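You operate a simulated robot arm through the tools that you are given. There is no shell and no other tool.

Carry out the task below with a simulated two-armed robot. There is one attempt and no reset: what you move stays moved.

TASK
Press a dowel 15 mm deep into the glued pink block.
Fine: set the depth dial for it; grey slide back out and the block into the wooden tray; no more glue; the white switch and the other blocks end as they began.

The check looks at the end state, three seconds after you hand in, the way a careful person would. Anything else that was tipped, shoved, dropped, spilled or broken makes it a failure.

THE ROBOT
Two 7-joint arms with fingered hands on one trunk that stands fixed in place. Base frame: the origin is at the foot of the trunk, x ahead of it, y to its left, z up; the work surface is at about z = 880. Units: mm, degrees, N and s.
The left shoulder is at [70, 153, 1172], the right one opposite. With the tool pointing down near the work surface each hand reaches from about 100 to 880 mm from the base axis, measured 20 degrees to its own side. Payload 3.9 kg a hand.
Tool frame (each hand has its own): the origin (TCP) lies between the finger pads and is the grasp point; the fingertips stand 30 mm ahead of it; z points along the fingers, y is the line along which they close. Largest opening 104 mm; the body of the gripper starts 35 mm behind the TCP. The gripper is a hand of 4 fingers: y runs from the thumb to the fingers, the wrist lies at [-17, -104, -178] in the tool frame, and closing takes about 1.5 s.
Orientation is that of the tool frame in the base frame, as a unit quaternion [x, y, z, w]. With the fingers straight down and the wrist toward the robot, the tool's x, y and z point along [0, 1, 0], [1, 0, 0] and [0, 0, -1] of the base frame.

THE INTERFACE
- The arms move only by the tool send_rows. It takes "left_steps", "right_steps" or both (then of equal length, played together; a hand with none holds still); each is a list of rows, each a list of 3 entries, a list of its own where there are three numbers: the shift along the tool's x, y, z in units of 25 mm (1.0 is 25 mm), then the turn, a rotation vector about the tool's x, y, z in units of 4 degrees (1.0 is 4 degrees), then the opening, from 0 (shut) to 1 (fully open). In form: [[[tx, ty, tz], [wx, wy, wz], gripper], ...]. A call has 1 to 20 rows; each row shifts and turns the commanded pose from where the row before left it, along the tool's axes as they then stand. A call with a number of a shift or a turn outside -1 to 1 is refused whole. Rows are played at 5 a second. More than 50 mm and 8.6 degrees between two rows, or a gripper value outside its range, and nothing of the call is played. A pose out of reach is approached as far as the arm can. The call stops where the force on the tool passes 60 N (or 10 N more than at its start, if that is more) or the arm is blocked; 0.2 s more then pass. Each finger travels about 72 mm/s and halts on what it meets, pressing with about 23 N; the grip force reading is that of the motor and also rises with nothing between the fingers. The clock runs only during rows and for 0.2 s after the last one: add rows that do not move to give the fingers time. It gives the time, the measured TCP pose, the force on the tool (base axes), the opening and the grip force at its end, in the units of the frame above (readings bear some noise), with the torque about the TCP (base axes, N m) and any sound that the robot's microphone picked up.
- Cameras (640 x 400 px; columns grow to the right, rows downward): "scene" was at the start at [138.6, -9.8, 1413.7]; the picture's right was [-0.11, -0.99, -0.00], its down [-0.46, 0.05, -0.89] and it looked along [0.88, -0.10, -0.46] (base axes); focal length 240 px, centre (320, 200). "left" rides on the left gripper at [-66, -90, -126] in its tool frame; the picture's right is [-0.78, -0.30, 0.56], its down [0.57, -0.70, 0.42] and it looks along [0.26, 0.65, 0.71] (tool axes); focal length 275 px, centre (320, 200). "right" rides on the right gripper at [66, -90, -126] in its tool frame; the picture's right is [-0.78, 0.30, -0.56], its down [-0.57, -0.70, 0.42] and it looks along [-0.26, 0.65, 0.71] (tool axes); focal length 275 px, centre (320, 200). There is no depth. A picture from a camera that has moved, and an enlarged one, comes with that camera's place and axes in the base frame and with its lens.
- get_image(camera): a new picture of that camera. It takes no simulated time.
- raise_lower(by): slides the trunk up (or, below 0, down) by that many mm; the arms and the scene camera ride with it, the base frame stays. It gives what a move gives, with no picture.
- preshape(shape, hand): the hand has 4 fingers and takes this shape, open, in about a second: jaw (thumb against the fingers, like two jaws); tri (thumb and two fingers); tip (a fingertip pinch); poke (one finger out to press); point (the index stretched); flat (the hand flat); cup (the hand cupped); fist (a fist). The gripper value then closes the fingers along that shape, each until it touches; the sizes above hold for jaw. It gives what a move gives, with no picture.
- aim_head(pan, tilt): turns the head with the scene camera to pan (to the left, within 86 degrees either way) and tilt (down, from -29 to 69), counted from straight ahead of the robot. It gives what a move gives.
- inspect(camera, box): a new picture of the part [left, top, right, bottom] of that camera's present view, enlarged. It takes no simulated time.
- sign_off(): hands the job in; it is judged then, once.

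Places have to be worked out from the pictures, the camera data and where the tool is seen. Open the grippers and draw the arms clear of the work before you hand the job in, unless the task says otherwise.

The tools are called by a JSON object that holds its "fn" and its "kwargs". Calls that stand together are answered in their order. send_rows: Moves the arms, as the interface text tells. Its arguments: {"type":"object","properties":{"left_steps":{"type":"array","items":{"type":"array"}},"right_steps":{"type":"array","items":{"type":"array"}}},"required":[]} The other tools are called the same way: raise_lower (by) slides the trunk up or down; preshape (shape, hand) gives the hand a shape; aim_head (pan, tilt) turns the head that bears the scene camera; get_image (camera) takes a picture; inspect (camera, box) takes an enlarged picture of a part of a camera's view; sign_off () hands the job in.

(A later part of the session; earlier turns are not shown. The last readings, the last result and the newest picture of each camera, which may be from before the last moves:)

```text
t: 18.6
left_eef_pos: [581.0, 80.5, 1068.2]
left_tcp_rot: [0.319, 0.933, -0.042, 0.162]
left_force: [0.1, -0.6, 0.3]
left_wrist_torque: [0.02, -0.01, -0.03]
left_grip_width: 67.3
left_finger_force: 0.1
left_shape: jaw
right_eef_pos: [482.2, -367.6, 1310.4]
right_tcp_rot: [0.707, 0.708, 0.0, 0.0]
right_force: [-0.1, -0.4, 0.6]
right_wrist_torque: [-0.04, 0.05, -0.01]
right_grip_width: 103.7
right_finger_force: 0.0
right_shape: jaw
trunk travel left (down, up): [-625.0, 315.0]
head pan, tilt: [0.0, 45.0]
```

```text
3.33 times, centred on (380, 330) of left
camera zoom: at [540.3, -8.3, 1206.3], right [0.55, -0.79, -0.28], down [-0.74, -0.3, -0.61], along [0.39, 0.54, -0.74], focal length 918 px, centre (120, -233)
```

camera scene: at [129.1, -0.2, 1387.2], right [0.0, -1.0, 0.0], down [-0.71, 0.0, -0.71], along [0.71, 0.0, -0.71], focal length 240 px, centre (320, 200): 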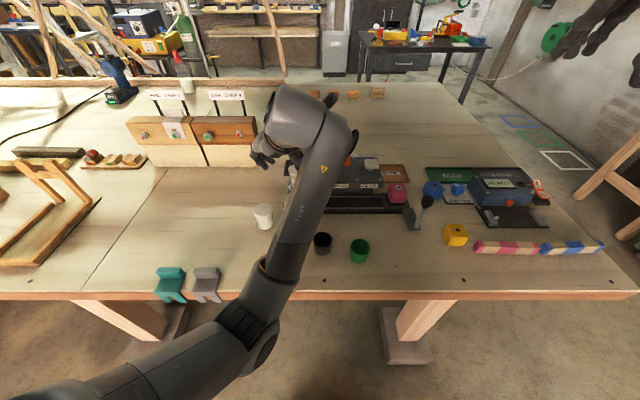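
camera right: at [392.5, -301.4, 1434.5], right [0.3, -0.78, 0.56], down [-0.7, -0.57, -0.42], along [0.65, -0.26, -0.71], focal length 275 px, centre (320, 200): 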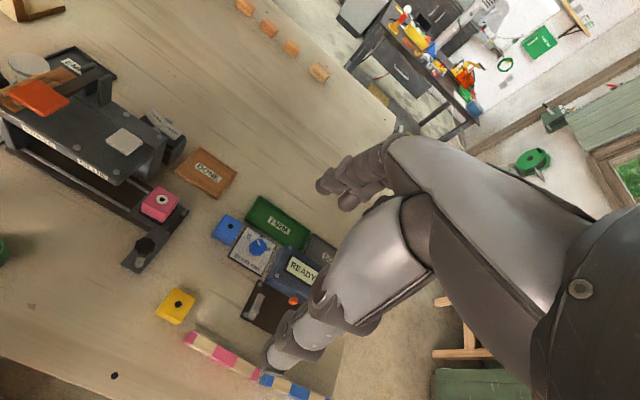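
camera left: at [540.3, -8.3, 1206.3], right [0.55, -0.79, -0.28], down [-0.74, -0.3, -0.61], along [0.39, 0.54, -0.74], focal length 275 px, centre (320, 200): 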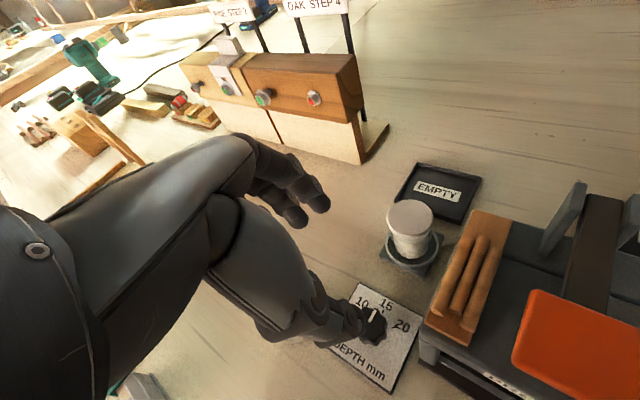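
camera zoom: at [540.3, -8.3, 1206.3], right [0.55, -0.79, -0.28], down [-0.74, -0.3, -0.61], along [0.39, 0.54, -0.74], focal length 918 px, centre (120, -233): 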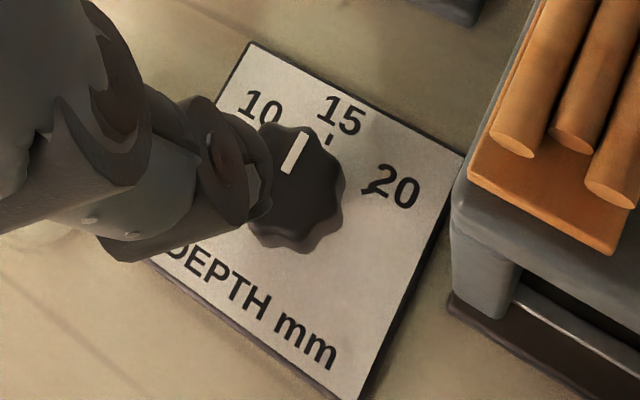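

The pointer looks within about 3° of the 15 tick. I bring the left hand back to its neutral orientation so I can get an unobstructed view to confirm.

{"fn": "send_rows", "kwargs": {"left_steps": [[[0, 0, 0], [0.339, 0, 0.931], 0.65], [[0, 0, 0], [0.339, 0, 0.931], 0.65], [[0, 0, 0], [0.339, 0, 0.931], 0.65], [[0, 0, 0], [0.339, 0, 0.931], 0.65], [[0, 0, 0], [0.339, 0, 0.931], 0.65], [[0, 0, 0], [0.339, 0, 0.931], 0.65], [[0, 0, 0], [0.339, 0, 0.931], 0.65], [[0, 0, 0], [0.339, 0, 0.931], 0.65], [[0, 0, 0], [0.339, 0, 0.931], 0.65], [[0, 0, 0], [0.339, 0, 0.931], 0.65], [[0, 0, 0], [0.339, 0, 0.931], 0.65], [[0, 0, 0], [0.339, 0, 0.931], 0.65], [[0, 0, 0], [0.339, 0, 0.931], 0.65], [[0, 0, 0], [0, 1, 0], 0.65], [[0, 0, 0], [0, 1, 0], 0.65], [[0, 0, 0], [0, 1, 0], 0.65], [[0, 0, 0], [0, 1, 0], 0.65], [[0, 0, 0], [0, 1, 0], 0.65], [[0, 0, -0.5], [0, 0, 0], 0.65], [[0, 0, -0.5], [0, 0, 0], 0.65]]}}

{"fn": "get_image", "kwargs": {"camera": "left"}}

{"fn": "inspect", "kwargs": {"camera": "scene", "box": [270, 180, 330, 230]}}

```text
t: 22.8
left_eef_pos: [580.0, 65.6, 1095.1]
left_tcp_rot: [0.707, 0.707, -0.001, 0.0]
left_force: [-0.2, 0.3, 0.2]
left_wrist_torque: [0.01, 0.01, 0.0]
left_grip_width: 67.2
left_finger_force: 0.0
left_shape: jaw
right_eef_pos: [484.0, -366.4, 1310.1]
right_tcp_rot: [0.707, 0.707, 0.0, -0.001]
right_force: [-0.4, 0.7, 0.2]
right_wrist_torque: [0.01, 0.0, 0.01]
right_grip_width: 103.9
right_finger_force: 0.1
right_shape: jaw
trunk travel left (down, up): [-625.0, 315.0]
head pan, tilt: [0.0, 45.0]
```

```text
taken
camera left: at [489.2, -0.6, 1220.1], right [-0.3, -0.78, -0.56], down [-0.7, 0.57, -0.42], along [0.65, 0.27, -0.71], focal length 275 px, centre (320, 200)
```

left: 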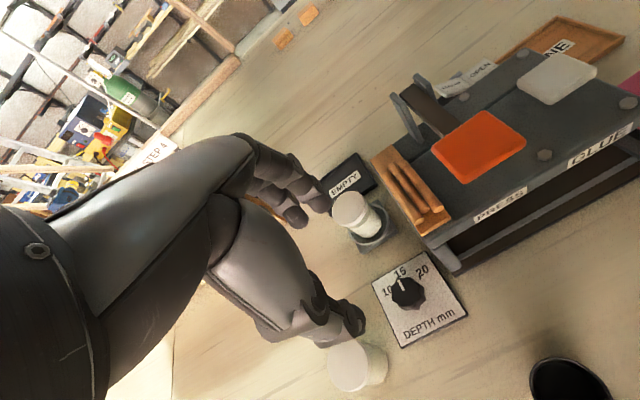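

```text
8.00 times, centred on (300, 205) of scene
camera zoom: at [129.1, -0.4, 1387.2], right [0.0, -1.0, 0.0], down [-0.71, 0.0, -0.71], along [0.71, 0.0, -0.71], focal length 1924 px, centre (480, 160)
```

zoom: 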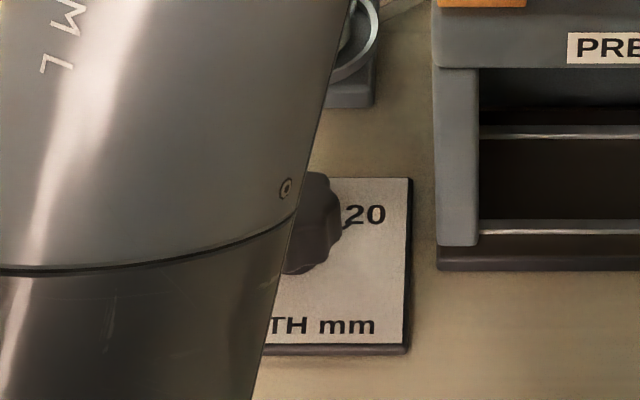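

The dial is now fully visible in the left camera. I zoom right in on it.

{"fn": "inspect", "kwargs": {"camera": "left", "box": [370, 245, 470, 350]}}

{"fn": "inspect", "kwargs": {"camera": "left", "box": [380, 255, 440, 315]}}

```text
3.81 times, centred on (420, 298) of left
camera zoom: at [489.2, -0.6, 1220.1], right [-0.3, -0.78, -0.56], down [-0.7, 0.57, -0.42], along [0.65, 0.27, -0.71], focal length 1049 px, centre (-61, -171)
```

zoom: 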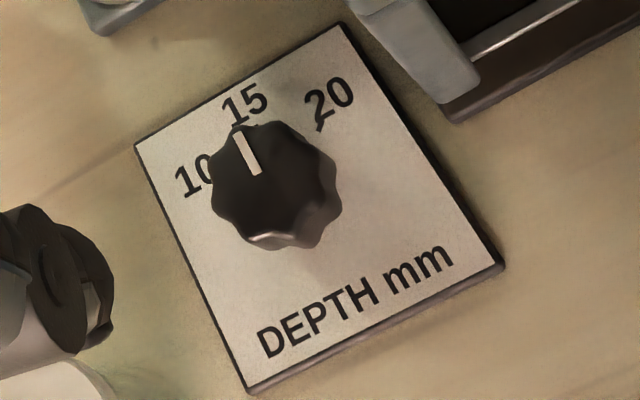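

```text
6.67 times, centred on (410, 285) of left
camera zoom: at [489.2, -0.6, 1220.1], right [-0.3, -0.78, -0.56], down [-0.7, 0.57, -0.42], along [0.65, 0.27, -0.71], focal length 1835 px, centre (-280, -367)
```

zoom: 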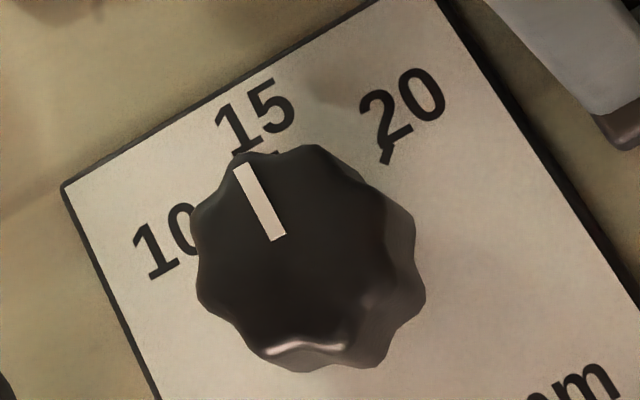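

Measured from two viewpoints, the pointer is within about 2° of 15, so the dial is set. I park the left arm up and to the left, and bring the right hand above the slide handle (about x 526, y −249, knob top z≈992).

{"fn": "send_rows", "kwargs": {"left_steps": [[[0, 0, -0.775], [0, 0, 0], 0.65], [[0.925, -0.5, -0.775], [0, 0, 0], 0.65], [[0.925, -0.5, -0.775], [0, 0, 0], 0.65], [[0.925, -0.5, -0.775], [0, 0, 0], 0.65], [[0.925, -0.5, -0.775], [0, 0, 0], 0.65], [[0.925, -0.5, -0.775], [0, 0, 0], 0.65], [[0.925, -0.5, -0.775], [0, 0, 0], 0.65], [[0.925, -0.5, -0.775], [0, 0, 0], 0.65], [[0.925, -0.5, 0], [0, 0, 0], 0.65], [[0, 0, 0], [0, 0, 0], 0.65], [[0, 0, 0], [0, 0, 0], 0.65]], "right_steps": [[[0.472, 0.174, 0.92], [0, 0, 0], 0.6], [[0.472, 0.174, 0.92], [0, 0, 0], 0.6], [[0.472, 0.174, 0.92], [0, 0, 0], 0.6], [[0.472, 0.174, 0.92], [0, 0, 0], 0.6], [[0.472, 0.174, 0.92], [0, 0, 0], 0.6], [[0.472, 0.174, 0.92], [0, 0, 0], 0.6], [[0.472, 0.174, 0.92], [0, 0, 0], 0.6], [[0.472, 0.174, 0.92], [0, 0, 0], 0.6], [[0.472, 0.174, 0.92], [0, 0, 0], 0.6], [[0.472, 0.174, 0.92], [0, 0, 0], 0.6], [[0, 0, 0], [0, 0, 0], 0.6]]}}

{"fn": "get_image", "kwargs": {"camera": "scene"}}

{"fn": "get_image", "kwargs": {"camera": "right"}}

```text
t: 25.4
left_eef_pos: [532.8, 306.8, 1231.8]
left_tcp_rot: [0.673, 0.74, 0.006, 0.001]
left_force: [-0.1, -0.4, -0.5]
left_wrist_torque: [0.03, 0.02, 0.0]
left_grip_width: 67.3
left_finger_force: 0.1
left_shape: jaw
left hand out of reach, approached as far as the arm can: row 3, 4, 5, 6, 7
right_eef_pos: [524.5, -249.6, 1078.3]
right_tcp_rot: [0.708, 0.707, 0.001, 0.0]
right_force: [0.5, 0.1, -0.5]
right_wrist_torque: [0.0, 0.0, 0.01]
right_grip_width: 62.8
right_finger_force: 0.0
right_shape: jaw
trunk travel left (down, up): [-625.0, 315.0]
head pan, tilt: [0.0, 45.0]
stopped in row 11 (left hand): the arm was blocked; the commanded pose is now the measured one
```

```text
taken
camera scene: at [129.2, 0.1, 1387.2], right [0.0, -1.0, 0.0], down [-0.71, 0.0, -0.71], along [0.71, 0.0, -0.71], focal length 240 px, centre (320, 200)
```

scene: 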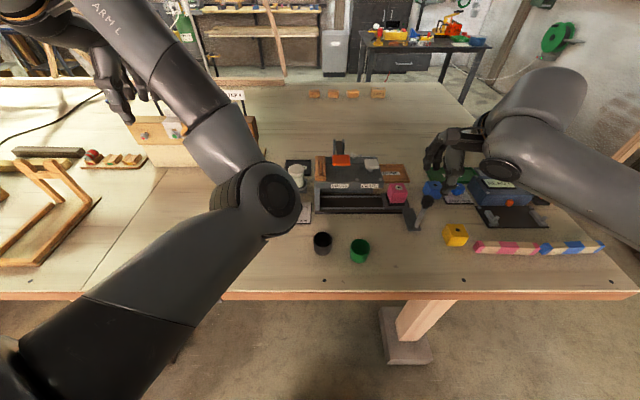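

```text
taken
camera right: at [435.1, -184.7, 1204.7], right [0.3, -0.78, 0.56], down [-0.7, -0.57, -0.42], along [0.65, -0.26, -0.71], focal length 275 px, centre (320, 200)
```

right: 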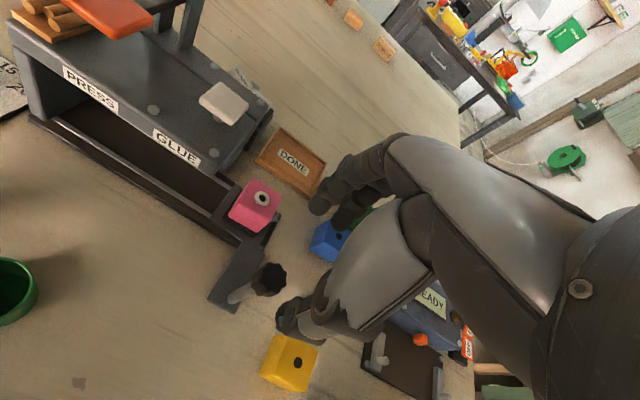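

The left arm swung its elbow inward over the table and hit a limit; I bring the left hand back toward its initial pose to clear the work area.

{"fn": "send_rows", "kwargs": {"left_steps": [[[0, 0, -0.3], [0, 0, 0.675], 0.65], [[0, 0, -0.3], [0, 0, 0.675], 0.65], [[-0.9, -0.07, -0.4], [0, 0, 0], 0.65], [[-0.9, -0.07, -0.4], [0, 0, 0], 0.65], [[-0.9, -0.07, -0.4], [0, 0, 0], 0.65], [[-0.9, -0.07, -0.4], [0, 0, 0], 0.65], [[-0.9, -0.07, -0.4], [0, 0, 0], 0.65], [[-0.9, -0.07, -0.4], [0, 0, 0], 0.65], [[-0.9, -0.07, -0.4], [0, 0, 0], 0.65], [[0, 0, 0], [0, 0, 0], 0.65]]}}

{"fn": "get_image", "kwargs": {"camera": "scene"}}

```text
t: 26.6
left_eef_pos: [518.8, 314.9, 1259.3]
left_tcp_rot: [0.642, 0.766, -0.011, -0.006]
left_force: [0.4, 0.0, -0.4]
left_wrist_torque: [0.02, 0.02, 0.02]
left_grip_width: 67.3
left_finger_force: 0.1
left_shape: jaw
left hand out of reach, approached as far as the arm can: row 6
right_eef_pos: [524.6, -250.1, 1078.7]
right_tcp_rot: [0.707, 0.707, 0.0, 0.0]
right_force: [-0.9, 0.7, 0.2]
right_wrist_torque: [-0.01, -0.01, -0.02]
right_grip_width: 63.1
right_finger_force: 0.0
right_shape: jaw
trunk travel left (down, up): [-625.0, 315.0]
head pan, tilt: [0.0, 45.0]
stopped in row 6 (left hand): the arm was blocked; the commanded pose is now the measured one
```

```text
taken
camera scene: at [129.4, -0.1, 1387.2], right [0.0, -1.0, 0.0], down [-0.71, 0.0, -0.71], along [0.71, 0.0, -0.71], focal length 240 px, centre (320, 200)
```

scene: 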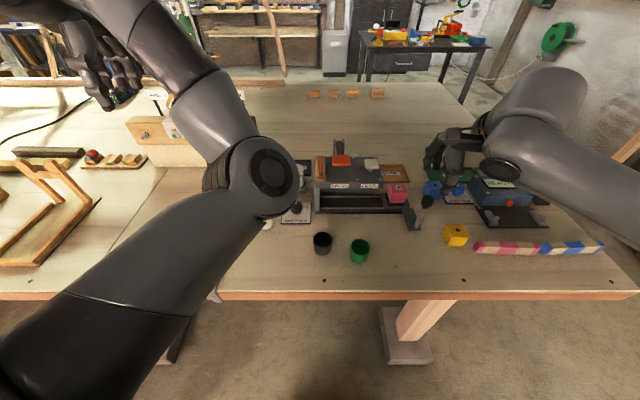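

The left wrist is at a joint limit. I back out along the way it came, turning the hand counter-clockwise to relieve the wrist, before trying again.

{"fn": "send_rows", "kwargs": {"left_steps": [[[0, 0, 0], [0, 0, -1], 0.65], [[0, 0, 0], [0, 0, -1], 0.65], [[0, 0, 0], [0, 0, -1], 0.65], [[0, 0, 0], [0, 0, -1], 0.65], [[0, 0, 0], [0, 0, 0], 0.65]]}}

{"fn": "get_image", "kwargs": {"camera": "scene"}}

```text
t: 27.9
left_eef_pos: [519.6, 312.0, 1259.6]
left_tcp_rot: [0.532, 0.847, -0.009, -0.007]
left_force: [1.1, -0.4, 0.2]
left_wrist_torque: [0.03, 0.01, -0.02]
left_grip_width: 67.2
left_finger_force: 0.0
left_shape: jaw
right_eef_pos: [525.6, -250.6, 1079.1]
right_tcp_rot: [0.707, 0.707, 0.0, 0.0]
right_force: [-0.1, 0.0, 0.7]
right_wrist_torque: [0.03, -0.01, -0.01]
right_grip_width: 62.9
right_finger_force: 0.1
right_shape: jaw
trunk travel left (down, up): [-625.0, 315.0]
head pan, tilt: [0.0, 45.0]
```

```text
taken
camera scene: at [129.1, -0.1, 1387.2], right [0.0, -1.0, 0.0], down [-0.71, 0.0, -0.71], along [0.71, 0.0, -0.71], focal length 240 px, centre (320, 200)
```

scene: 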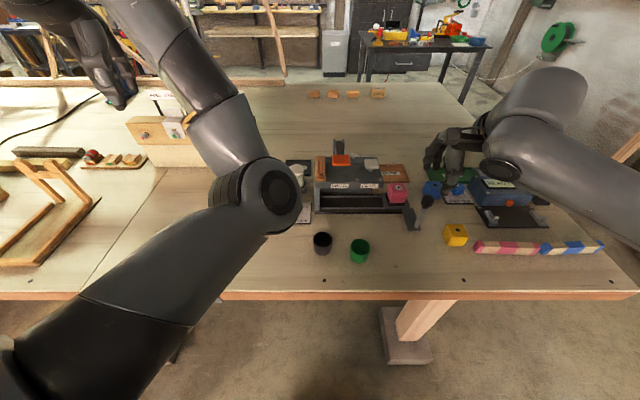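

The turn worked freely. I now move the left hand to the right (toward y≈200) with this yaw and see how the elbow goes.

{"fn": "send_rows", "kwargs": {"left_steps": [[[-0.72, -0.35, 0], [0, 0, 0], 0.65], [[-0.72, -0.35, 0], [0, 0, 0], 0.65], [[-0.72, -0.35, 0], [0, 0, 0], 0.65], [[-0.72, -0.35, 0], [0, 0, 0], 0.65], [[-0.72, -0.35, 0], [0, 0, 0], 0.65], [[0, 0, 0], [0, 0, 0], 0.65]]}}

{"fn": "get_image", "kwargs": {"camera": "scene"}}

```text
t: 29.4
left_eef_pos: [524.8, 283.6, 1278.7]
left_tcp_rot: [0.475, 0.88, -0.003, 0.009]
left_force: [-0.3, -0.1, -0.8]
left_wrist_torque: [0.01, -0.02, 0.03]
left_grip_width: 67.3
left_finger_force: 0.1
left_shape: jaw
left hand out of reach, approached as far as the arm can: row 4, 5
right_eef_pos: [524.3, -250.2, 1080.2]
right_tcp_rot: [0.707, 0.707, 0.0, 0.0]
right_force: [-0.2, 0.6, -0.2]
right_wrist_torque: [0.02, -0.02, 0.01]
right_grip_width: 62.7
right_finger_force: 0.1
right_shape: jaw
trunk travel left (down, up): [-625.0, 315.0]
head pan, tilt: [0.0, 45.0]
stopped in row 6 (left hand): the arm was blocked; the commanded pose is now the measured one
```

```text
taken
camera scene: at [129.3, -0.1, 1387.2], right [0.0, -1.0, 0.0], down [-0.71, 0.0, -0.71], along [0.71, 0.0, -0.71], focal length 240 px, centre (320, 200)
```

scene: 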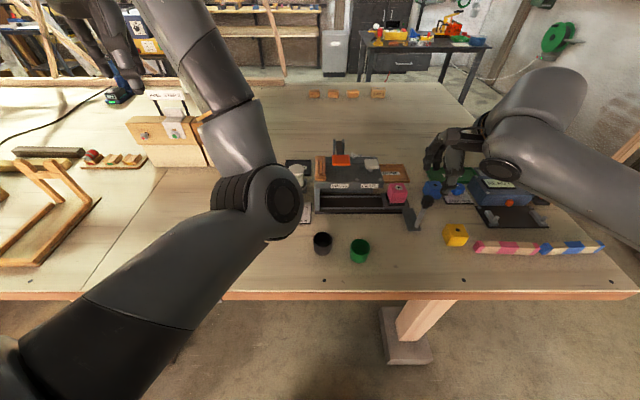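

The forearm now points steeply up to the wrist, so the wrist bend is the limit; lowering the hand should free it. I lower the left hand 140 mm.

{"fn": "send_rows", "kwargs": {"left_steps": [[[0, 0, 0.9], [0, 0, 0], 0.65], [[0, 0, 0.9], [0, 0, 0], 0.65], [[0, 0, 0.9], [0, 0, 0], 0.65], [[0, 0, 0.9], [0, 0, 0], 0.65], [[0, 0, 0.9], [0, 0, 0], 0.65], [[0, 0, 0.9], [0, 0, 0], 0.65], [[0, 0, 0], [0, 0, 0], 0.65]]}}

{"fn": "get_image", "kwargs": {"camera": "scene"}}

```text
t: 31.2
left_eef_pos: [522.1, 319.1, 1161.1]
left_tcp_rot: [0.44, 0.897, 0.022, 0.014]
left_force: [0.1, -0.4, -0.4]
left_wrist_torque: [-0.02, 0.01, -0.03]
left_grip_width: 67.4
left_finger_force: 0.1
left_shape: jaw
right_eef_pos: [525.4, -250.7, 1079.3]
right_tcp_rot: [0.707, 0.707, 0.0, 0.0]
right_force: [-0.2, -0.1, 0.2]
right_wrist_torque: [-0.01, 0.02, -0.01]
right_grip_width: 62.9
right_finger_force: 0.0
right_shape: jaw
trunk travel left (down, up): [-625.0, 315.0]
head pan, tilt: [0.0, 45.0]
stopped in row 7 (left hand): the arm was blocked; the commanded pose is now the measured one
```

```text
taken
camera scene: at [129.2, 0.0, 1387.2], right [0.0, -1.0, 0.0], down [-0.71, 0.0, -0.71], along [0.71, 0.0, -0.71], focal length 240 px, centre (320, 200)
```

scene: 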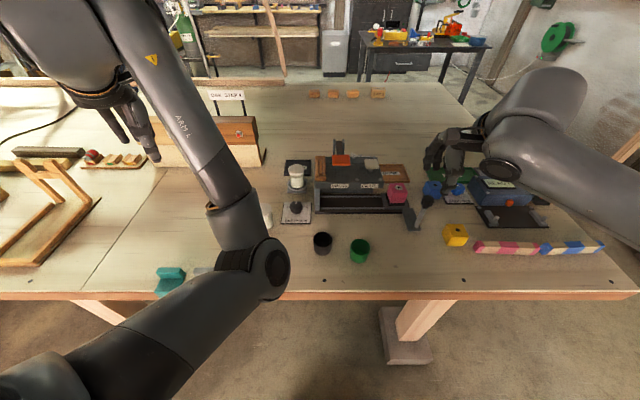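

The left hand now rests out of the way to the left with its elbow in front of the table, so I leave it there. The handle axis measures (529, −248); I lower the right hand over the handle knob to z≈975.

{"fn": "send_rows", "kwargs": {"right_steps": [[[0.022, 0.029, 0.832], [0, 0, 0], 0.6], [[0.022, 0.029, 0.832], [0, 0, 0], 0.6], [[0.022, 0.029, 0.832], [0, 0, 0], 0.6], [[0.022, 0.029, 0.832], [0, 0, 0], 0.6], [[0.022, 0.029, 0.832], [0, 0, 0], 0.6], [[0, 0, 0], [0, 0, 0], 0.6]]}}

{"fn": "get_image", "kwargs": {"camera": "right"}}

{"fn": "inspect", "kwargs": {"camera": "scene", "box": [370, 130, 520, 250]}}

```text
t: 32.6
left_eef_pos: [522.5, 317.8, 1161.3]
left_tcp_rot: [0.44, 0.897, 0.021, 0.014]
left_force: [0.0, -0.1, 0.5]
left_wrist_torque: [0.04, 0.02, 0.02]
left_grip_width: 67.2
left_finger_force: 0.1
left_shape: jaw
right_eef_pos: [528.6, -247.4, 976.1]
right_tcp_rot: [0.707, 0.708, 0.0, 0.0]
right_force: [0.0, -0.6, -0.2]
right_wrist_torque: [-0.01, 0.01, 0.0]
right_grip_width: 62.9
right_finger_force: 0.0
right_shape: jaw
trunk travel left (down, up): [-625.0, 315.0]
head pan, tilt: [0.0, 45.0]
```

```text
taken
camera right: at [437.7, -181.6, 1100.9], right [0.3, -0.78, 0.56], down [-0.7, -0.57, -0.43], along [0.65, -0.26, -0.71], focal length 275 px, centre (320, 200)
```

right: 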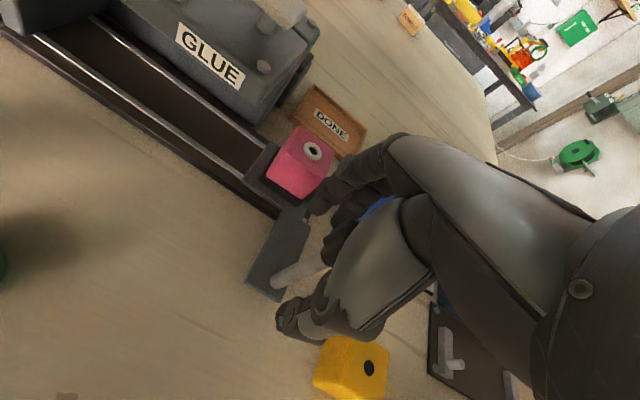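

```text
3.33 times, centred on (445, 190) of scene
camera zoom: at [129.0, -0.1, 1387.3], right [0.0, -1.0, 0.0], down [-0.71, 0.0, -0.71], along [0.71, 0.0, -0.71], focal length 802 px, centre (-97, 233)
```

zoom: 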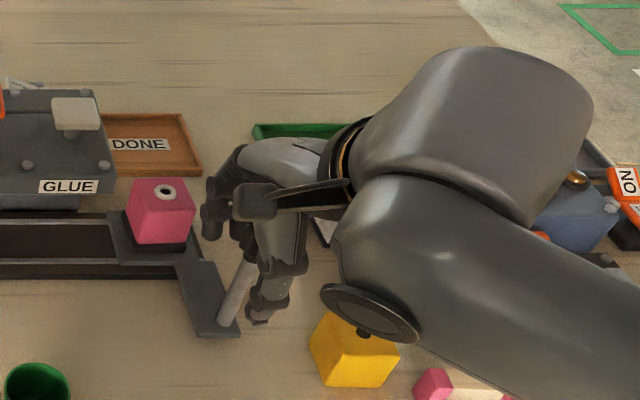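

The knob is between thumb and fingers. I close on it and check the grip.

{"fn": "send_rows", "kwargs": {"right_steps": [[[0, 0, 0], [0, 0, 0], 0.3], [[0, 0, 0], [0, 0, 0], 0.2], [[0, 0, 0], [0, 0, 0], 0.2], [[0, 0, 0], [0, 0, 0], 0.2], [[0, 0, 0], [0, 0, 0], 0.2], [[0, 0, 0], [0, 0, 0], 0.2], [[0, 0, 0], [0, 0, 0], 0.2]]}}

{"fn": "get_image", "kwargs": {"camera": "right"}}

{"fn": "inspect", "kwargs": {"camera": "scene", "box": [370, 130, 520, 250]}}

```text
t: 34.2
left_eef_pos: [522.6, 318.1, 1160.6]
left_tcp_rot: [0.44, 0.898, 0.022, 0.013]
left_force: [0.2, -0.4, -0.1]
left_wrist_torque: [0.03, -0.01, -0.01]
left_grip_width: 67.4
left_finger_force: 0.0
left_shape: jaw
right_eef_pos: [528.5, -246.1, 977.0]
right_tcp_rot: [0.707, 0.707, 0.001, 0.0]
right_force: [-0.1, -0.3, -0.4]
right_wrist_torque: [0.01, 0.04, 0.01]
right_grip_width: 21.3
right_finger_force: 0.1
right_shape: jaw
trunk travel left (down, up): [-625.0, 315.0]
head pan, tilt: [0.0, 45.0]
```

```text
taken
camera right: at [437.8, -181.7, 1101.0], right [0.3, -0.78, 0.56], down [-0.7, -0.57, -0.42], along [0.65, -0.26, -0.71], focal length 275 px, centre (320, 200)
```

right: 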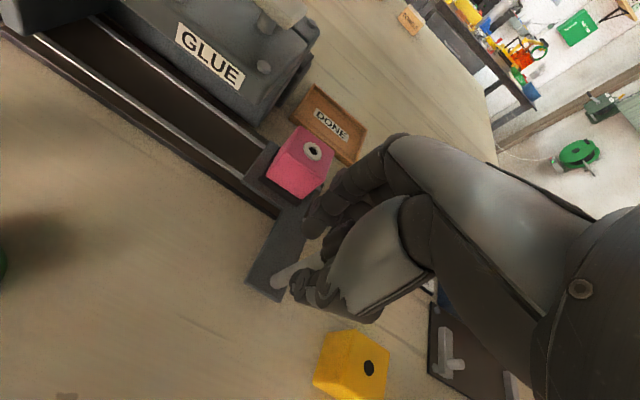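

```text
3.33 times, centred on (445, 190) of scene
camera zoom: at [129.1, -0.1, 1387.2], right [0.0, -1.0, 0.0], down [-0.71, 0.0, -0.71], along [0.71, 0.0, -0.71], focal length 802 px, centre (-97, 233)
```

zoom: 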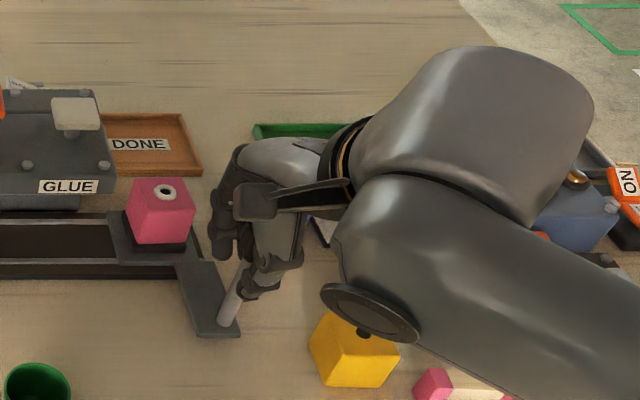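

The tips closed below the knob around the thinner rod, without pressing yet. I close fully to grip the rod.

{"fn": "send_rows", "kwargs": {"right_steps": [[[0, 0, 0], [0, 0, 0], 0.1], [[0, 0, 0], [0, 0, 0], 0.0], [[0, 0, 0], [0, 0, 0], 0.0], [[0, 0, 0], [0, 0, 0], 0.0], [[0, 0, 0], [0, 0, 0], 0.0]]}}

{"fn": "inspect", "kwargs": {"camera": "right", "box": [220, 120, 420, 330]}}

```text
t: 35.5
left_eef_pos: [521.8, 318.6, 1161.3]
left_tcp_rot: [0.441, 0.897, 0.021, 0.014]
left_force: [-0.5, 0.5, -0.1]
left_wrist_torque: [0.0, 0.01, 0.0]
left_grip_width: 67.3
left_finger_force: 0.1
left_shape: jaw
right_eef_pos: [526.4, -246.8, 975.3]
right_tcp_rot: [0.707, 0.707, -0.001, 0.001]
right_force: [-3.9, 2.6, -3.3]
right_wrist_torque: [0.02, 0.1, -0.04]
right_grip_width: 2.1
right_finger_force: 23.2
right_shape: jaw
trunk travel left (down, up): [-625.0, 315.0]
head pan, tilt: [0.0, 45.0]
```

```text
1.90 times, centred on (320, 225) of right
camera zoom: at [437.2, -181.3, 1100.9], right [0.3, -0.78, 0.56], down [-0.7, -0.57, -0.42], along [0.65, -0.26, -0.71], focal length 524 px, centre (320, 152)
```

zoom: 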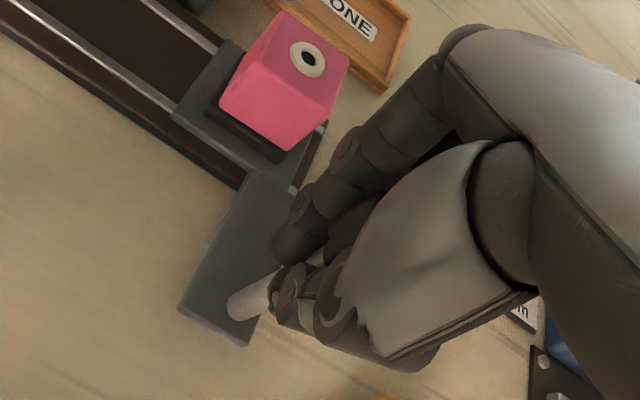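

The rod passes between thumb and fingers. I push the slide gently to the left (+y) 40 mm and check that it moves.

{"fn": "send_rows", "kwargs": {"right_steps": [[[0.4, 0, 0], [0, 0, 0], 0.0], [[0.4, 0, 0], [0, 0, 0], 0.0], [[0.4, 0, 0], [0, 0, 0], 0.0], [[0.4, 0, 0], [0, 0, 0], 0.0], [[0, 0, 0], [0, 0, 0], 0.0]]}}

{"fn": "get_image", "kwargs": {"camera": "right"}}

{"fn": "inspect", "kwargs": {"camera": "scene", "box": [330, 130, 480, 250]}}

```text
t: 36.6
left_eef_pos: [521.1, 318.4, 1161.6]
left_tcp_rot: [0.441, 0.897, 0.022, 0.013]
left_force: [0.5, 0.2, 0.2]
left_wrist_torque: [0.0, 0.03, -0.03]
left_grip_width: 67.6
left_finger_force: 0.1
left_shape: jaw
right_eef_pos: [527.4, -207.2, 975.5]
right_tcp_rot: [0.707, 0.708, 0.0, -0.001]
right_force: [-7.6, -0.1, -4.0]
right_wrist_torque: [-0.01, 0.23, -0.06]
right_grip_width: 2.0
right_finger_force: 23.2
right_shape: jaw
trunk travel left (down, up): [-625.0, 315.0]
head pan, tilt: [0.0, 45.0]
```

```text
taken
camera right: at [437.6, -141.9, 1100.9], right [0.3, -0.78, 0.56], down [-0.7, -0.57, -0.42], along [0.65, -0.26, -0.71], focal length 275 px, centre (320, 200)
```

right: 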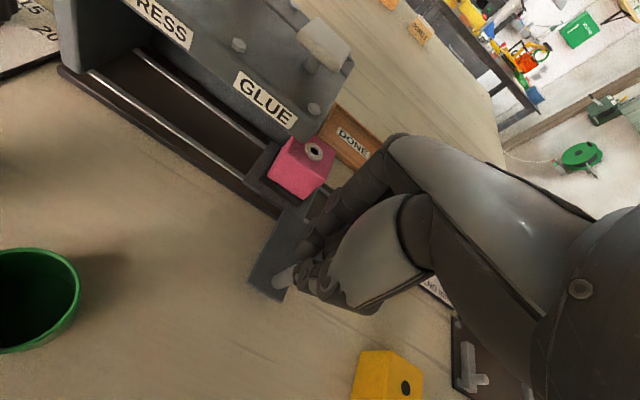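

```text
3.33 times, centred on (405, 190) of scene
camera zoom: at [128.1, -0.5, 1387.3], right [0.0, -1.0, 0.0], down [-0.71, 0.0, -0.71], along [0.71, 0.0, -0.71], focal length 802 px, centre (37, 233)
```

zoom: 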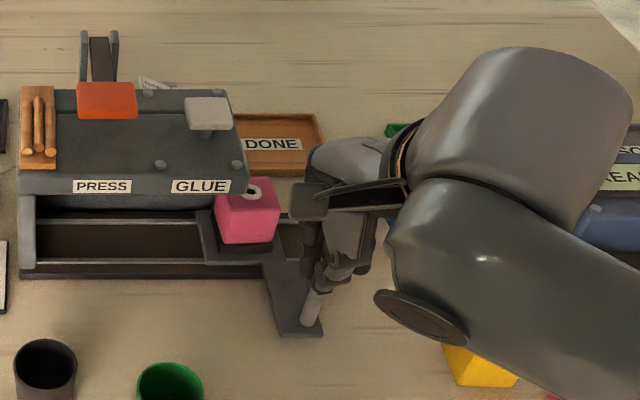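

The slide follows well. Before carrying on, I will re-grip with the palm leaned back 20° toward the robot, gripping the knob itself, so that the knuckles stay clear of the orange pad when the slide is fully in.

{"fn": "send_rows", "kwargs": {"right_steps": [[[0, 0, 0], [0, 0, 0], 0.6], [[0, 0, 0], [0, 0, 0], 0.6], [[0, 0, 0], [0, 0, 0], 0.6], [[0, 0, 0], [0, 0, 0], 0.6], [[0, 0, 0], [0, 0, 0], 0.6], [[0, -0.256, -0.78], [0, 0, 0], 0.6], [[0, 0, 0], [-1, 0, 0], 0.6], [[0, 0, 0], [-1, 0, 0], 0.6], [[0, 0, 0], [-1, 0, 0], 0.6], [[0, 0, 0], [-1, 0, 0], 0.6], [[0, 0, 0], [-1, 0, 0], 0.6], [[0, 0, 0], [0, 0, 0], 0.6]]}}

{"fn": "get_image", "kwargs": {"camera": "right"}}

{"fn": "inspect", "kwargs": {"camera": "scene", "box": [330, 130, 480, 250]}}

```text
t: 39.2
left_eef_pos: [522.0, 318.3, 1160.8]
left_tcp_rot: [0.441, 0.897, 0.022, 0.013]
left_force: [-1.0, -0.6, -0.6]
left_wrist_torque: [0.0, -0.01, 0.04]
left_grip_width: 67.4
left_finger_force: 0.0
left_shape: jaw
right_eef_pos: [521.9, -206.7, 994.2]
right_tcp_rot: [0.696, 0.697, 0.124, 0.123]
right_force: [0.2, 0.6, 0.2]
right_wrist_torque: [0.0, -0.03, 0.03]
right_grip_width: 62.1
right_finger_force: 0.1
right_shape: jaw
trunk travel left (down, up): [-625.0, 315.0]
head pan, tilt: [0.0, 45.0]
```

```text
taken
camera right: at [394.6, -142.0, 1081.8], right [0.09, -0.78, 0.62], down [-0.51, -0.57, -0.64], along [0.85, -0.26, -0.45], focal length 275 px, centre (320, 200)
```

right: 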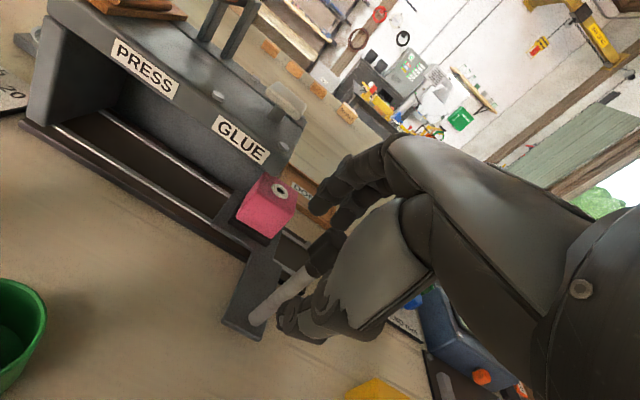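

```text
3.33 times, centred on (405, 190) of scene
camera zoom: at [129.3, -0.1, 1387.2], right [0.0, -1.0, 0.0], down [-0.71, 0.0, -0.71], along [0.71, 0.0, -0.71], focal length 802 px, centre (37, 233)
```

zoom: 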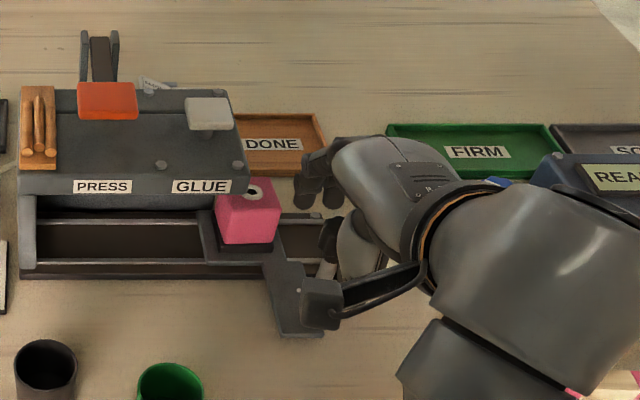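

The knob sits between thumb and fingers in the leaned-back pose. I close on it.

{"fn": "send_rows", "kwargs": {"right_steps": [[[0, 0, 0], [0, 0, 0], 0.35], [[0, 0, 0], [0, 0, 0], 0.2], [[0, 0, 0], [0, 0, 0], 0.15], [[0, 0, 0], [0, 0, 0], 0.15], [[0, 0, 0], [0, 0, 0], 0.15], [[0, 0, 0], [0, 0, 0], 0.15], [[0, 0, 0], [0, 0, 0], 0.15]]}}

{"fn": "inspect", "kwargs": {"camera": "right", "box": [220, 140, 420, 350]}}

```text
t: 40.9
left_eef_pos: [522.4, 318.6, 1161.2]
left_tcp_rot: [0.441, 0.897, 0.022, 0.014]
left_force: [0.2, 0.3, -0.4]
left_wrist_torque: [0.01, 0.0, 0.01]
left_grip_width: 67.3
left_finger_force: 0.0
left_shape: jaw
right_eef_pos: [520.7, -207.6, 995.9]
right_tcp_rot: [0.697, 0.696, 0.123, 0.123]
right_force: [-1.5, 1.0, -0.1]
right_wrist_torque: [0.0, 0.03, 0.01]
right_grip_width: 16.5
right_finger_force: 0.0
right_shape: jaw
trunk travel left (down, up): [-625.0, 315.0]
head pan, tilt: [0.0, 45.0]
```

```text
1.90 times, centred on (320, 245) of right
camera zoom: at [394.3, -142.0, 1082.1], right [0.09, -0.78, 0.62], down [-0.51, -0.57, -0.64], along [0.85, -0.26, -0.45], focal length 524 px, centre (320, 114)
```

zoom: 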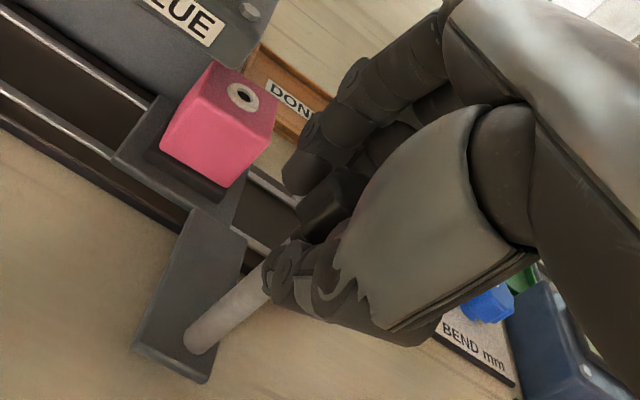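

No grip force yet at this opening, so I continue closing to 0.

{"fn": "send_rows", "kwargs": {"right_steps": [[[0, 0, 0], [0, 0, 0], 0.05], [[0, 0, 0], [0, 0, 0], 0.0], [[0, 0, 0], [0, 0, 0], 0.0], [[0, 0, 0], [0, 0, 0], 0.0]]}}

{"fn": "inspect", "kwargs": {"camera": "right", "box": [220, 140, 420, 350]}}

```text
t: 41.9
left_eef_pos: [521.5, 317.8, 1160.9]
left_tcp_rot: [0.442, 0.897, 0.022, 0.014]
left_force: [-0.6, -0.5, 0.5]
left_wrist_torque: [0.04, -0.02, -0.03]
left_grip_width: 67.2
left_finger_force: 0.0
left_shape: jaw
right_eef_pos: [520.7, -208.1, 993.8]
right_tcp_rot: [0.697, 0.696, 0.122, 0.123]
right_force: [-6.9, -0.3, -6.9]
right_wrist_torque: [0.01, 0.34, -0.05]
right_grip_width: 9.5
right_finger_force: 23.0
right_shape: jaw
trunk travel left (down, up): [-625.0, 315.0]
head pan, tilt: [0.0, 45.0]
```

```text
1.90 times, centred on (320, 245) of right
camera zoom: at [394.0, -142.4, 1081.6], right [0.09, -0.78, 0.62], down [-0.51, -0.57, -0.64], along [0.85, -0.26, -0.45], focal length 524 px, centre (320, 114)
```

zoom: 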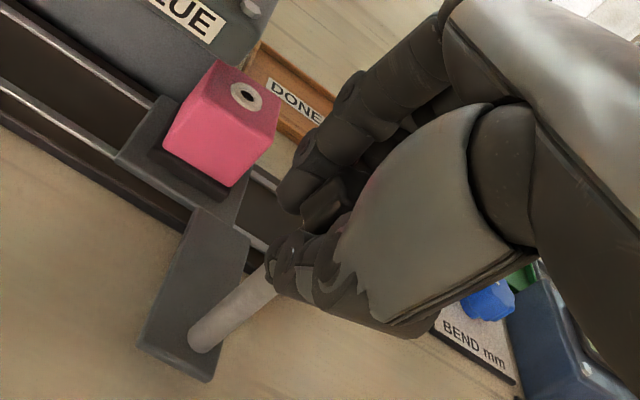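

The knob is now held with 23 N. I push the slide further left 50 mm and watch forces and clearance.

{"fn": "send_rows", "kwargs": {"right_steps": [[[0.5, 0, 0], [0, 0, 0], 0.0], [[0.5, 0, 0], [0, 0, 0], 0.0], [[0.5, 0, 0], [0, 0, 0], 0.0], [[0.5, 0, 0], [0, 0, 0], 0.0], [[0, 0, 0], [0, 0, 0], 0.0]]}}

{"fn": "get_image", "kwargs": {"camera": "right"}}

{"fn": "inspect", "kwargs": {"camera": "scene", "box": [310, 130, 460, 250]}}

```text
t: 43.0
left_eef_pos: [522.0, 317.8, 1161.5]
left_tcp_rot: [0.441, 0.897, 0.021, 0.014]
left_force: [-0.2, -0.2, -0.1]
left_wrist_torque: [-0.01, 0.03, 0.02]
left_grip_width: 67.4
left_finger_force: 0.1
left_shape: jaw
right_eef_pos: [521.9, -156.6, 994.8]
right_tcp_rot: [0.696, 0.697, 0.123, 0.122]
right_force: [-6.6, 1.4, -7.9]
right_wrist_torque: [0.07, 0.38, -0.05]
right_grip_width: 9.5
right_finger_force: 22.6
right_shape: jaw
trunk travel left (down, up): [-625.0, 315.0]
head pan, tilt: [0.0, 45.0]
```

```text
taken
camera right: at [393.7, -91.1, 1081.6], right [0.09, -0.78, 0.62], down [-0.51, -0.57, -0.64], along [0.85, -0.26, -0.45], focal length 275 px, centre (320, 200)
```

right: 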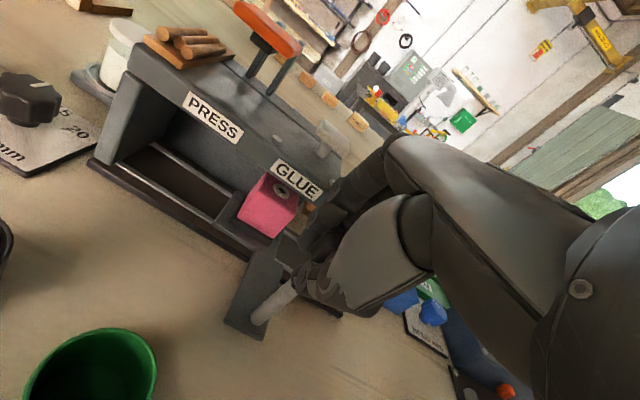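

```text
3.33 times, centred on (385, 190) of scene
camera zoom: at [128.9, -0.4, 1387.2], right [0.0, -1.0, 0.0], down [-0.71, 0.0, -0.71], along [0.71, 0.0, -0.71], focal length 802 px, centre (103, 233)
```

zoom: 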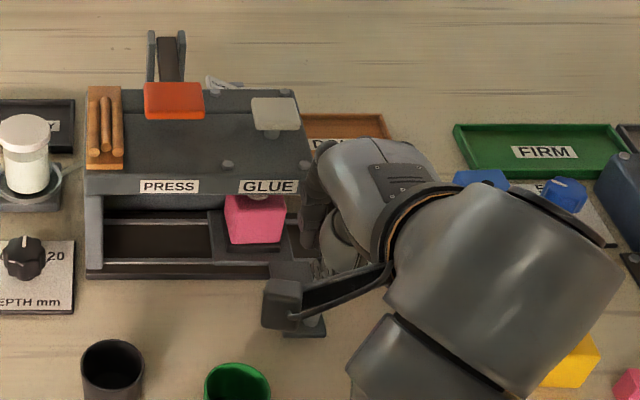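

Still moving freely. I push another 40 mm toward the PRESS station.

{"fn": "send_rows", "kwargs": {"right_steps": [[[0.4, 0, 0], [0, 0, 0], 0.0], [[0.4, 0, 0], [0, 0, 0], 0.0], [[0.4, 0, 0], [0, 0, 0], 0.0], [[0.4, 0, 0], [0, 0, 0], 0.0], [[0, 0, 0], [0, 0, 0], 0.0]]}}

{"fn": "get_image", "kwargs": {"camera": "right"}}

{"fn": "inspect", "kwargs": {"camera": "scene", "box": [290, 130, 440, 250]}}

```text
t: 44.2
left_eef_pos: [521.5, 318.2, 1161.4]
left_tcp_rot: [0.441, 0.897, 0.022, 0.014]
left_force: [0.4, -0.4, 0.0]
left_wrist_torque: [-0.03, -0.02, -0.02]
left_grip_width: 67.2
left_finger_force: 0.1
left_shape: jaw
right_eef_pos: [521.3, -116.2, 994.6]
right_tcp_rot: [0.697, 0.696, 0.124, 0.122]
right_force: [-7.5, -0.9, -9.3]
right_wrist_torque: [0.03, 0.43, -0.05]
right_grip_width: 9.5
right_finger_force: 22.7
right_shape: jaw
trunk travel left (down, up): [-625.0, 315.0]
head pan, tilt: [0.0, 45.0]
```

```text
taken
camera right: at [393.9, -51.4, 1081.7], right [0.09, -0.78, 0.62], down [-0.51, -0.57, -0.64], along [0.85, -0.26, -0.45], focal length 275 px, centre (320, 200)
```

right: 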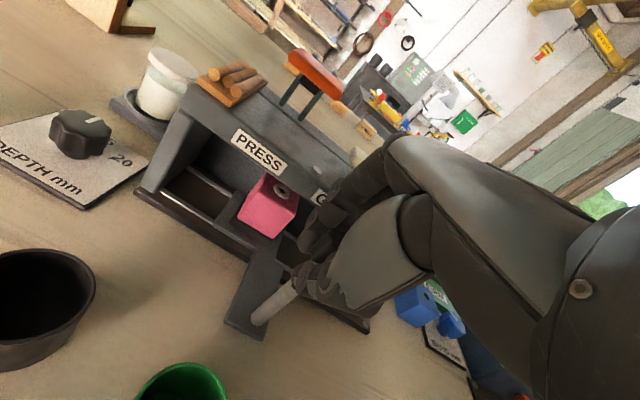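

```text
3.33 times, centred on (365, 190) of scene
camera zoom: at [128.9, -0.5, 1387.2], right [0.0, -1.0, 0.0], down [-0.71, 0.0, -0.71], along [0.71, 0.0, -0.71], focal length 802 px, centre (170, 233)
```

zoom: 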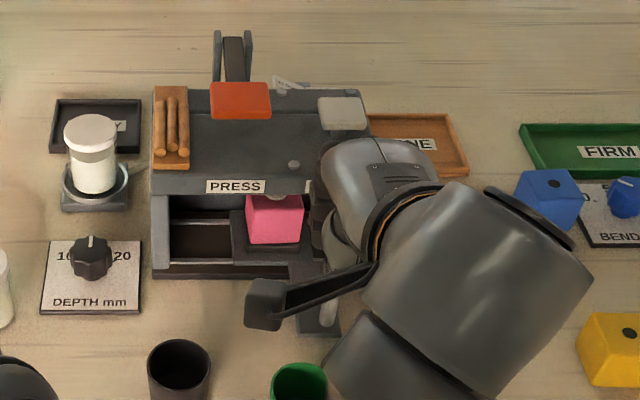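

The block is about 30 mm short of the PRESS station. I continue in small steps so I can feel the end stop.

{"fn": "send_rows", "kwargs": {"right_steps": [[[0.25, 0, 0], [0, 0, 0], 0.0], [[0.25, 0, 0], [0, 0, 0], 0.0], [[0.25, 0, 0], [0, 0, 0], 0.0], [[0.25, 0, 0], [0, 0, 0], 0.0], [[0, 0, 0], [0, 0, 0], 0.0]]}}

{"fn": "get_image", "kwargs": {"camera": "right"}}

{"fn": "inspect", "kwargs": {"camera": "scene", "box": [290, 130, 440, 250]}}

```text
t: 45.5
left_eef_pos: [521.9, 317.8, 1162.4]
left_tcp_rot: [0.441, 0.897, 0.021, 0.013]
left_force: [-0.3, 0.7, -0.2]
left_wrist_torque: [-0.01, -0.01, -0.01]
left_grip_width: 67.3
left_finger_force: 0.0
left_shape: jaw
right_eef_pos: [522.8, -92.9, 995.2]
right_tcp_rot: [0.697, 0.696, 0.122, 0.122]
right_force: [-8.9, -0.7, -11.8]
right_wrist_torque: [0.06, 0.5, -0.06]
right_grip_width: 9.3
right_finger_force: 23.3
right_shape: jaw
trunk travel left (down, up): [-625.0, 315.0]
head pan, tilt: [0.0, 45.0]
```

```text
taken
camera right: at [394.2, -27.7, 1081.9], right [0.09, -0.78, 0.62], down [-0.51, -0.57, -0.64], along [0.85, -0.26, -0.45], focal length 275 px, centre (320, 200)
```

right: 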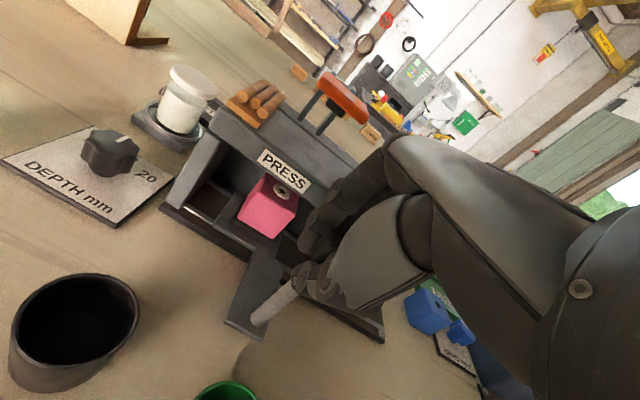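

```text
3.33 times, centred on (365, 190) of scene
camera zoom: at [128.7, -0.4, 1387.2], right [0.0, -1.0, 0.0], down [-0.71, 0.0, -0.71], along [0.71, 0.0, -0.71], focal length 802 px, centre (170, 233)
```

zoom: 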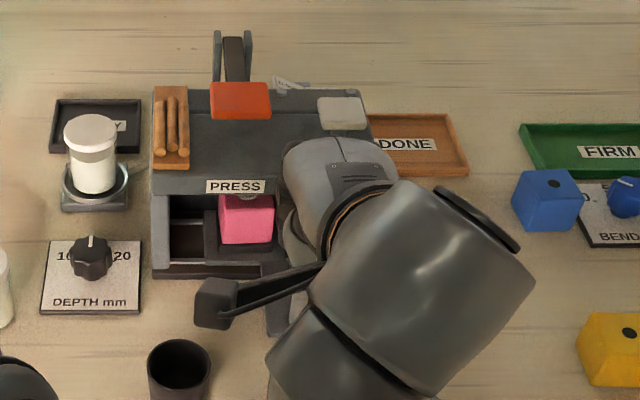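

The block is nearly under PRESS (about 10 mm short). I continue in 3 mm steps until a stop is felt.

{"fn": "send_rows", "kwargs": {"right_steps": [[[0.12, 0, 0], [0, 0, 0], 0.0], [[0.12, 0, 0], [0, 0, 0], 0.0], [[0.12, 0, 0], [0, 0, 0], 0.0], [[0.12, 0, 0], [0, 0, 0], 0.0], [[0, 0, 0], [0, 0, 0], 0.0]]}}

{"fn": "inspect", "kwargs": {"camera": "right", "box": [160, 90, 360, 330]}}

{"fn": "inspect", "kwargs": {"camera": "scene", "box": [310, 150, 390, 220]}}

```text
t: 46.6
left_eef_pos: [521.3, 317.4, 1161.6]
left_tcp_rot: [0.441, 0.897, 0.021, 0.013]
left_force: [0.0, 0.5, -0.4]
left_wrist_torque: [0.01, -0.01, 0.01]
left_grip_width: 67.1
left_finger_force: 0.1
left_shape: jaw
right_eef_pos: [521.1, -79.8, 995.6]
right_tcp_rot: [0.696, 0.697, 0.123, 0.123]
right_force: [-10.0, 1.7, -13.4]
right_wrist_torque: [0.07, 0.53, -0.07]
right_grip_width: 9.0
right_finger_force: 22.8
right_shape: jaw
trunk travel left (down, up): [-625.0, 315.0]
head pan, tilt: [0.0, 45.0]
```

```text
1.67 times, centred on (260, 210) of right
camera zoom: at [394.3, -15.5, 1082.1], right [0.09, -0.78, 0.62], down [-0.51, -0.57, -0.64], along [0.85, -0.26, -0.45], focal length 459 px, centre (420, 183)
```

zoom: 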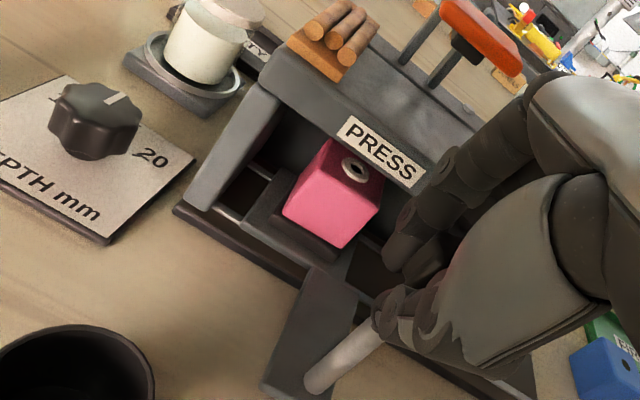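

```text
5.71 times, centred on (350, 185) of scene
camera zoom: at [128.7, 0.0, 1387.3], right [0.0, -1.0, 0.0], down [-0.71, 0.0, -0.71], along [0.71, 0.0, -0.71], focal length 1374 px, centre (149, 286)
```

zoom: 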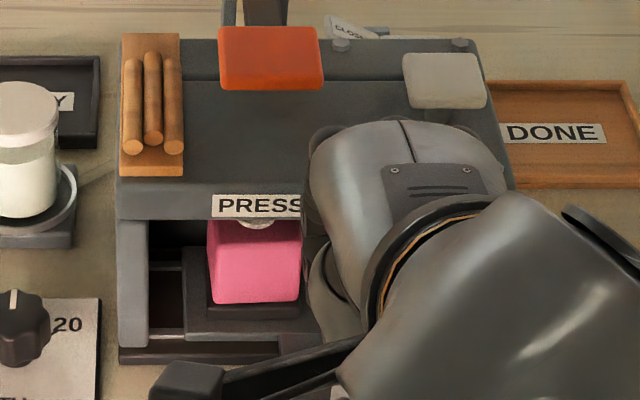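

The block's hole now measures y≈−52, matching the PRESS pad. I nudge 4 mm more to see whether this is an end stop.

{"fn": "send_rows", "kwargs": {"right_steps": [[[0.08, 0, 0], [0, 0, 0], 0.0], [[0.08, 0, 0], [0, 0, 0], 0.0], [[0, 0, 0], [0, 0, 0], 0.0]]}}

{"fn": "inspect", "kwargs": {"camera": "scene", "box": [310, 150, 390, 220]}}

{"fn": "inspect", "kwargs": {"camera": "right", "box": [160, 90, 360, 330]}}

```text
t: 47.5
left_eef_pos: [522.0, 315.9, 1161.4]
left_tcp_rot: [0.442, 0.897, 0.022, 0.013]
left_force: [0.8, -0.4, 0.1]
left_wrist_torque: [-0.01, -0.04, 0.01]
left_grip_width: 67.1
left_finger_force: 0.1
left_shape: jaw
right_eef_pos: [521.6, -77.7, 995.3]
right_tcp_rot: [0.697, 0.696, 0.123, 0.123]
right_force: [-9.5, -5.0, -11.5]
right_wrist_torque: [-0.02, 0.47, -0.14]
right_grip_width: 9.1
right_finger_force: 23.3
right_shape: jaw
trunk travel left (down, up): [-625.0, 315.0]
head pan, tilt: [0.0, 45.0]
```

```text
5.71 times, centred on (350, 185) of scene
camera zoom: at [128.4, -1.7, 1387.3], right [0.0, -1.0, 0.0], down [-0.71, 0.0, -0.71], along [0.71, 0.0, -0.71], focal length 1374 px, centre (149, 286)
```

zoom: 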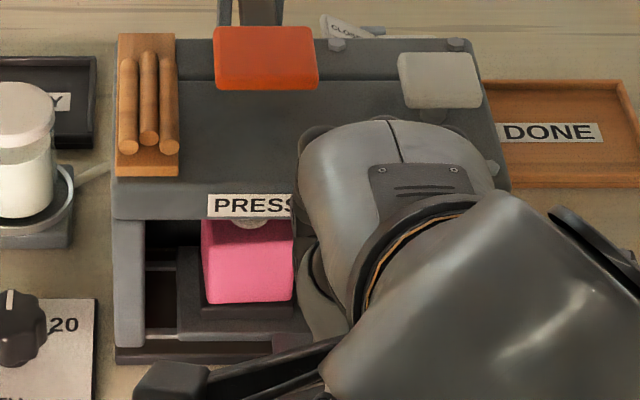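

```text
1.67 times, centred on (260, 210) of right
camera zoom: at [394.5, -12.8, 1081.9], right [0.09, -0.78, 0.62], down [-0.51, -0.57, -0.64], along [0.85, -0.27, -0.45], focal length 459 px, centre (420, 183)
```

zoom: 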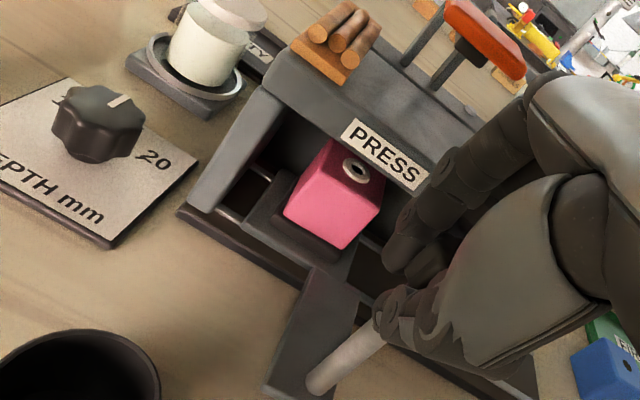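

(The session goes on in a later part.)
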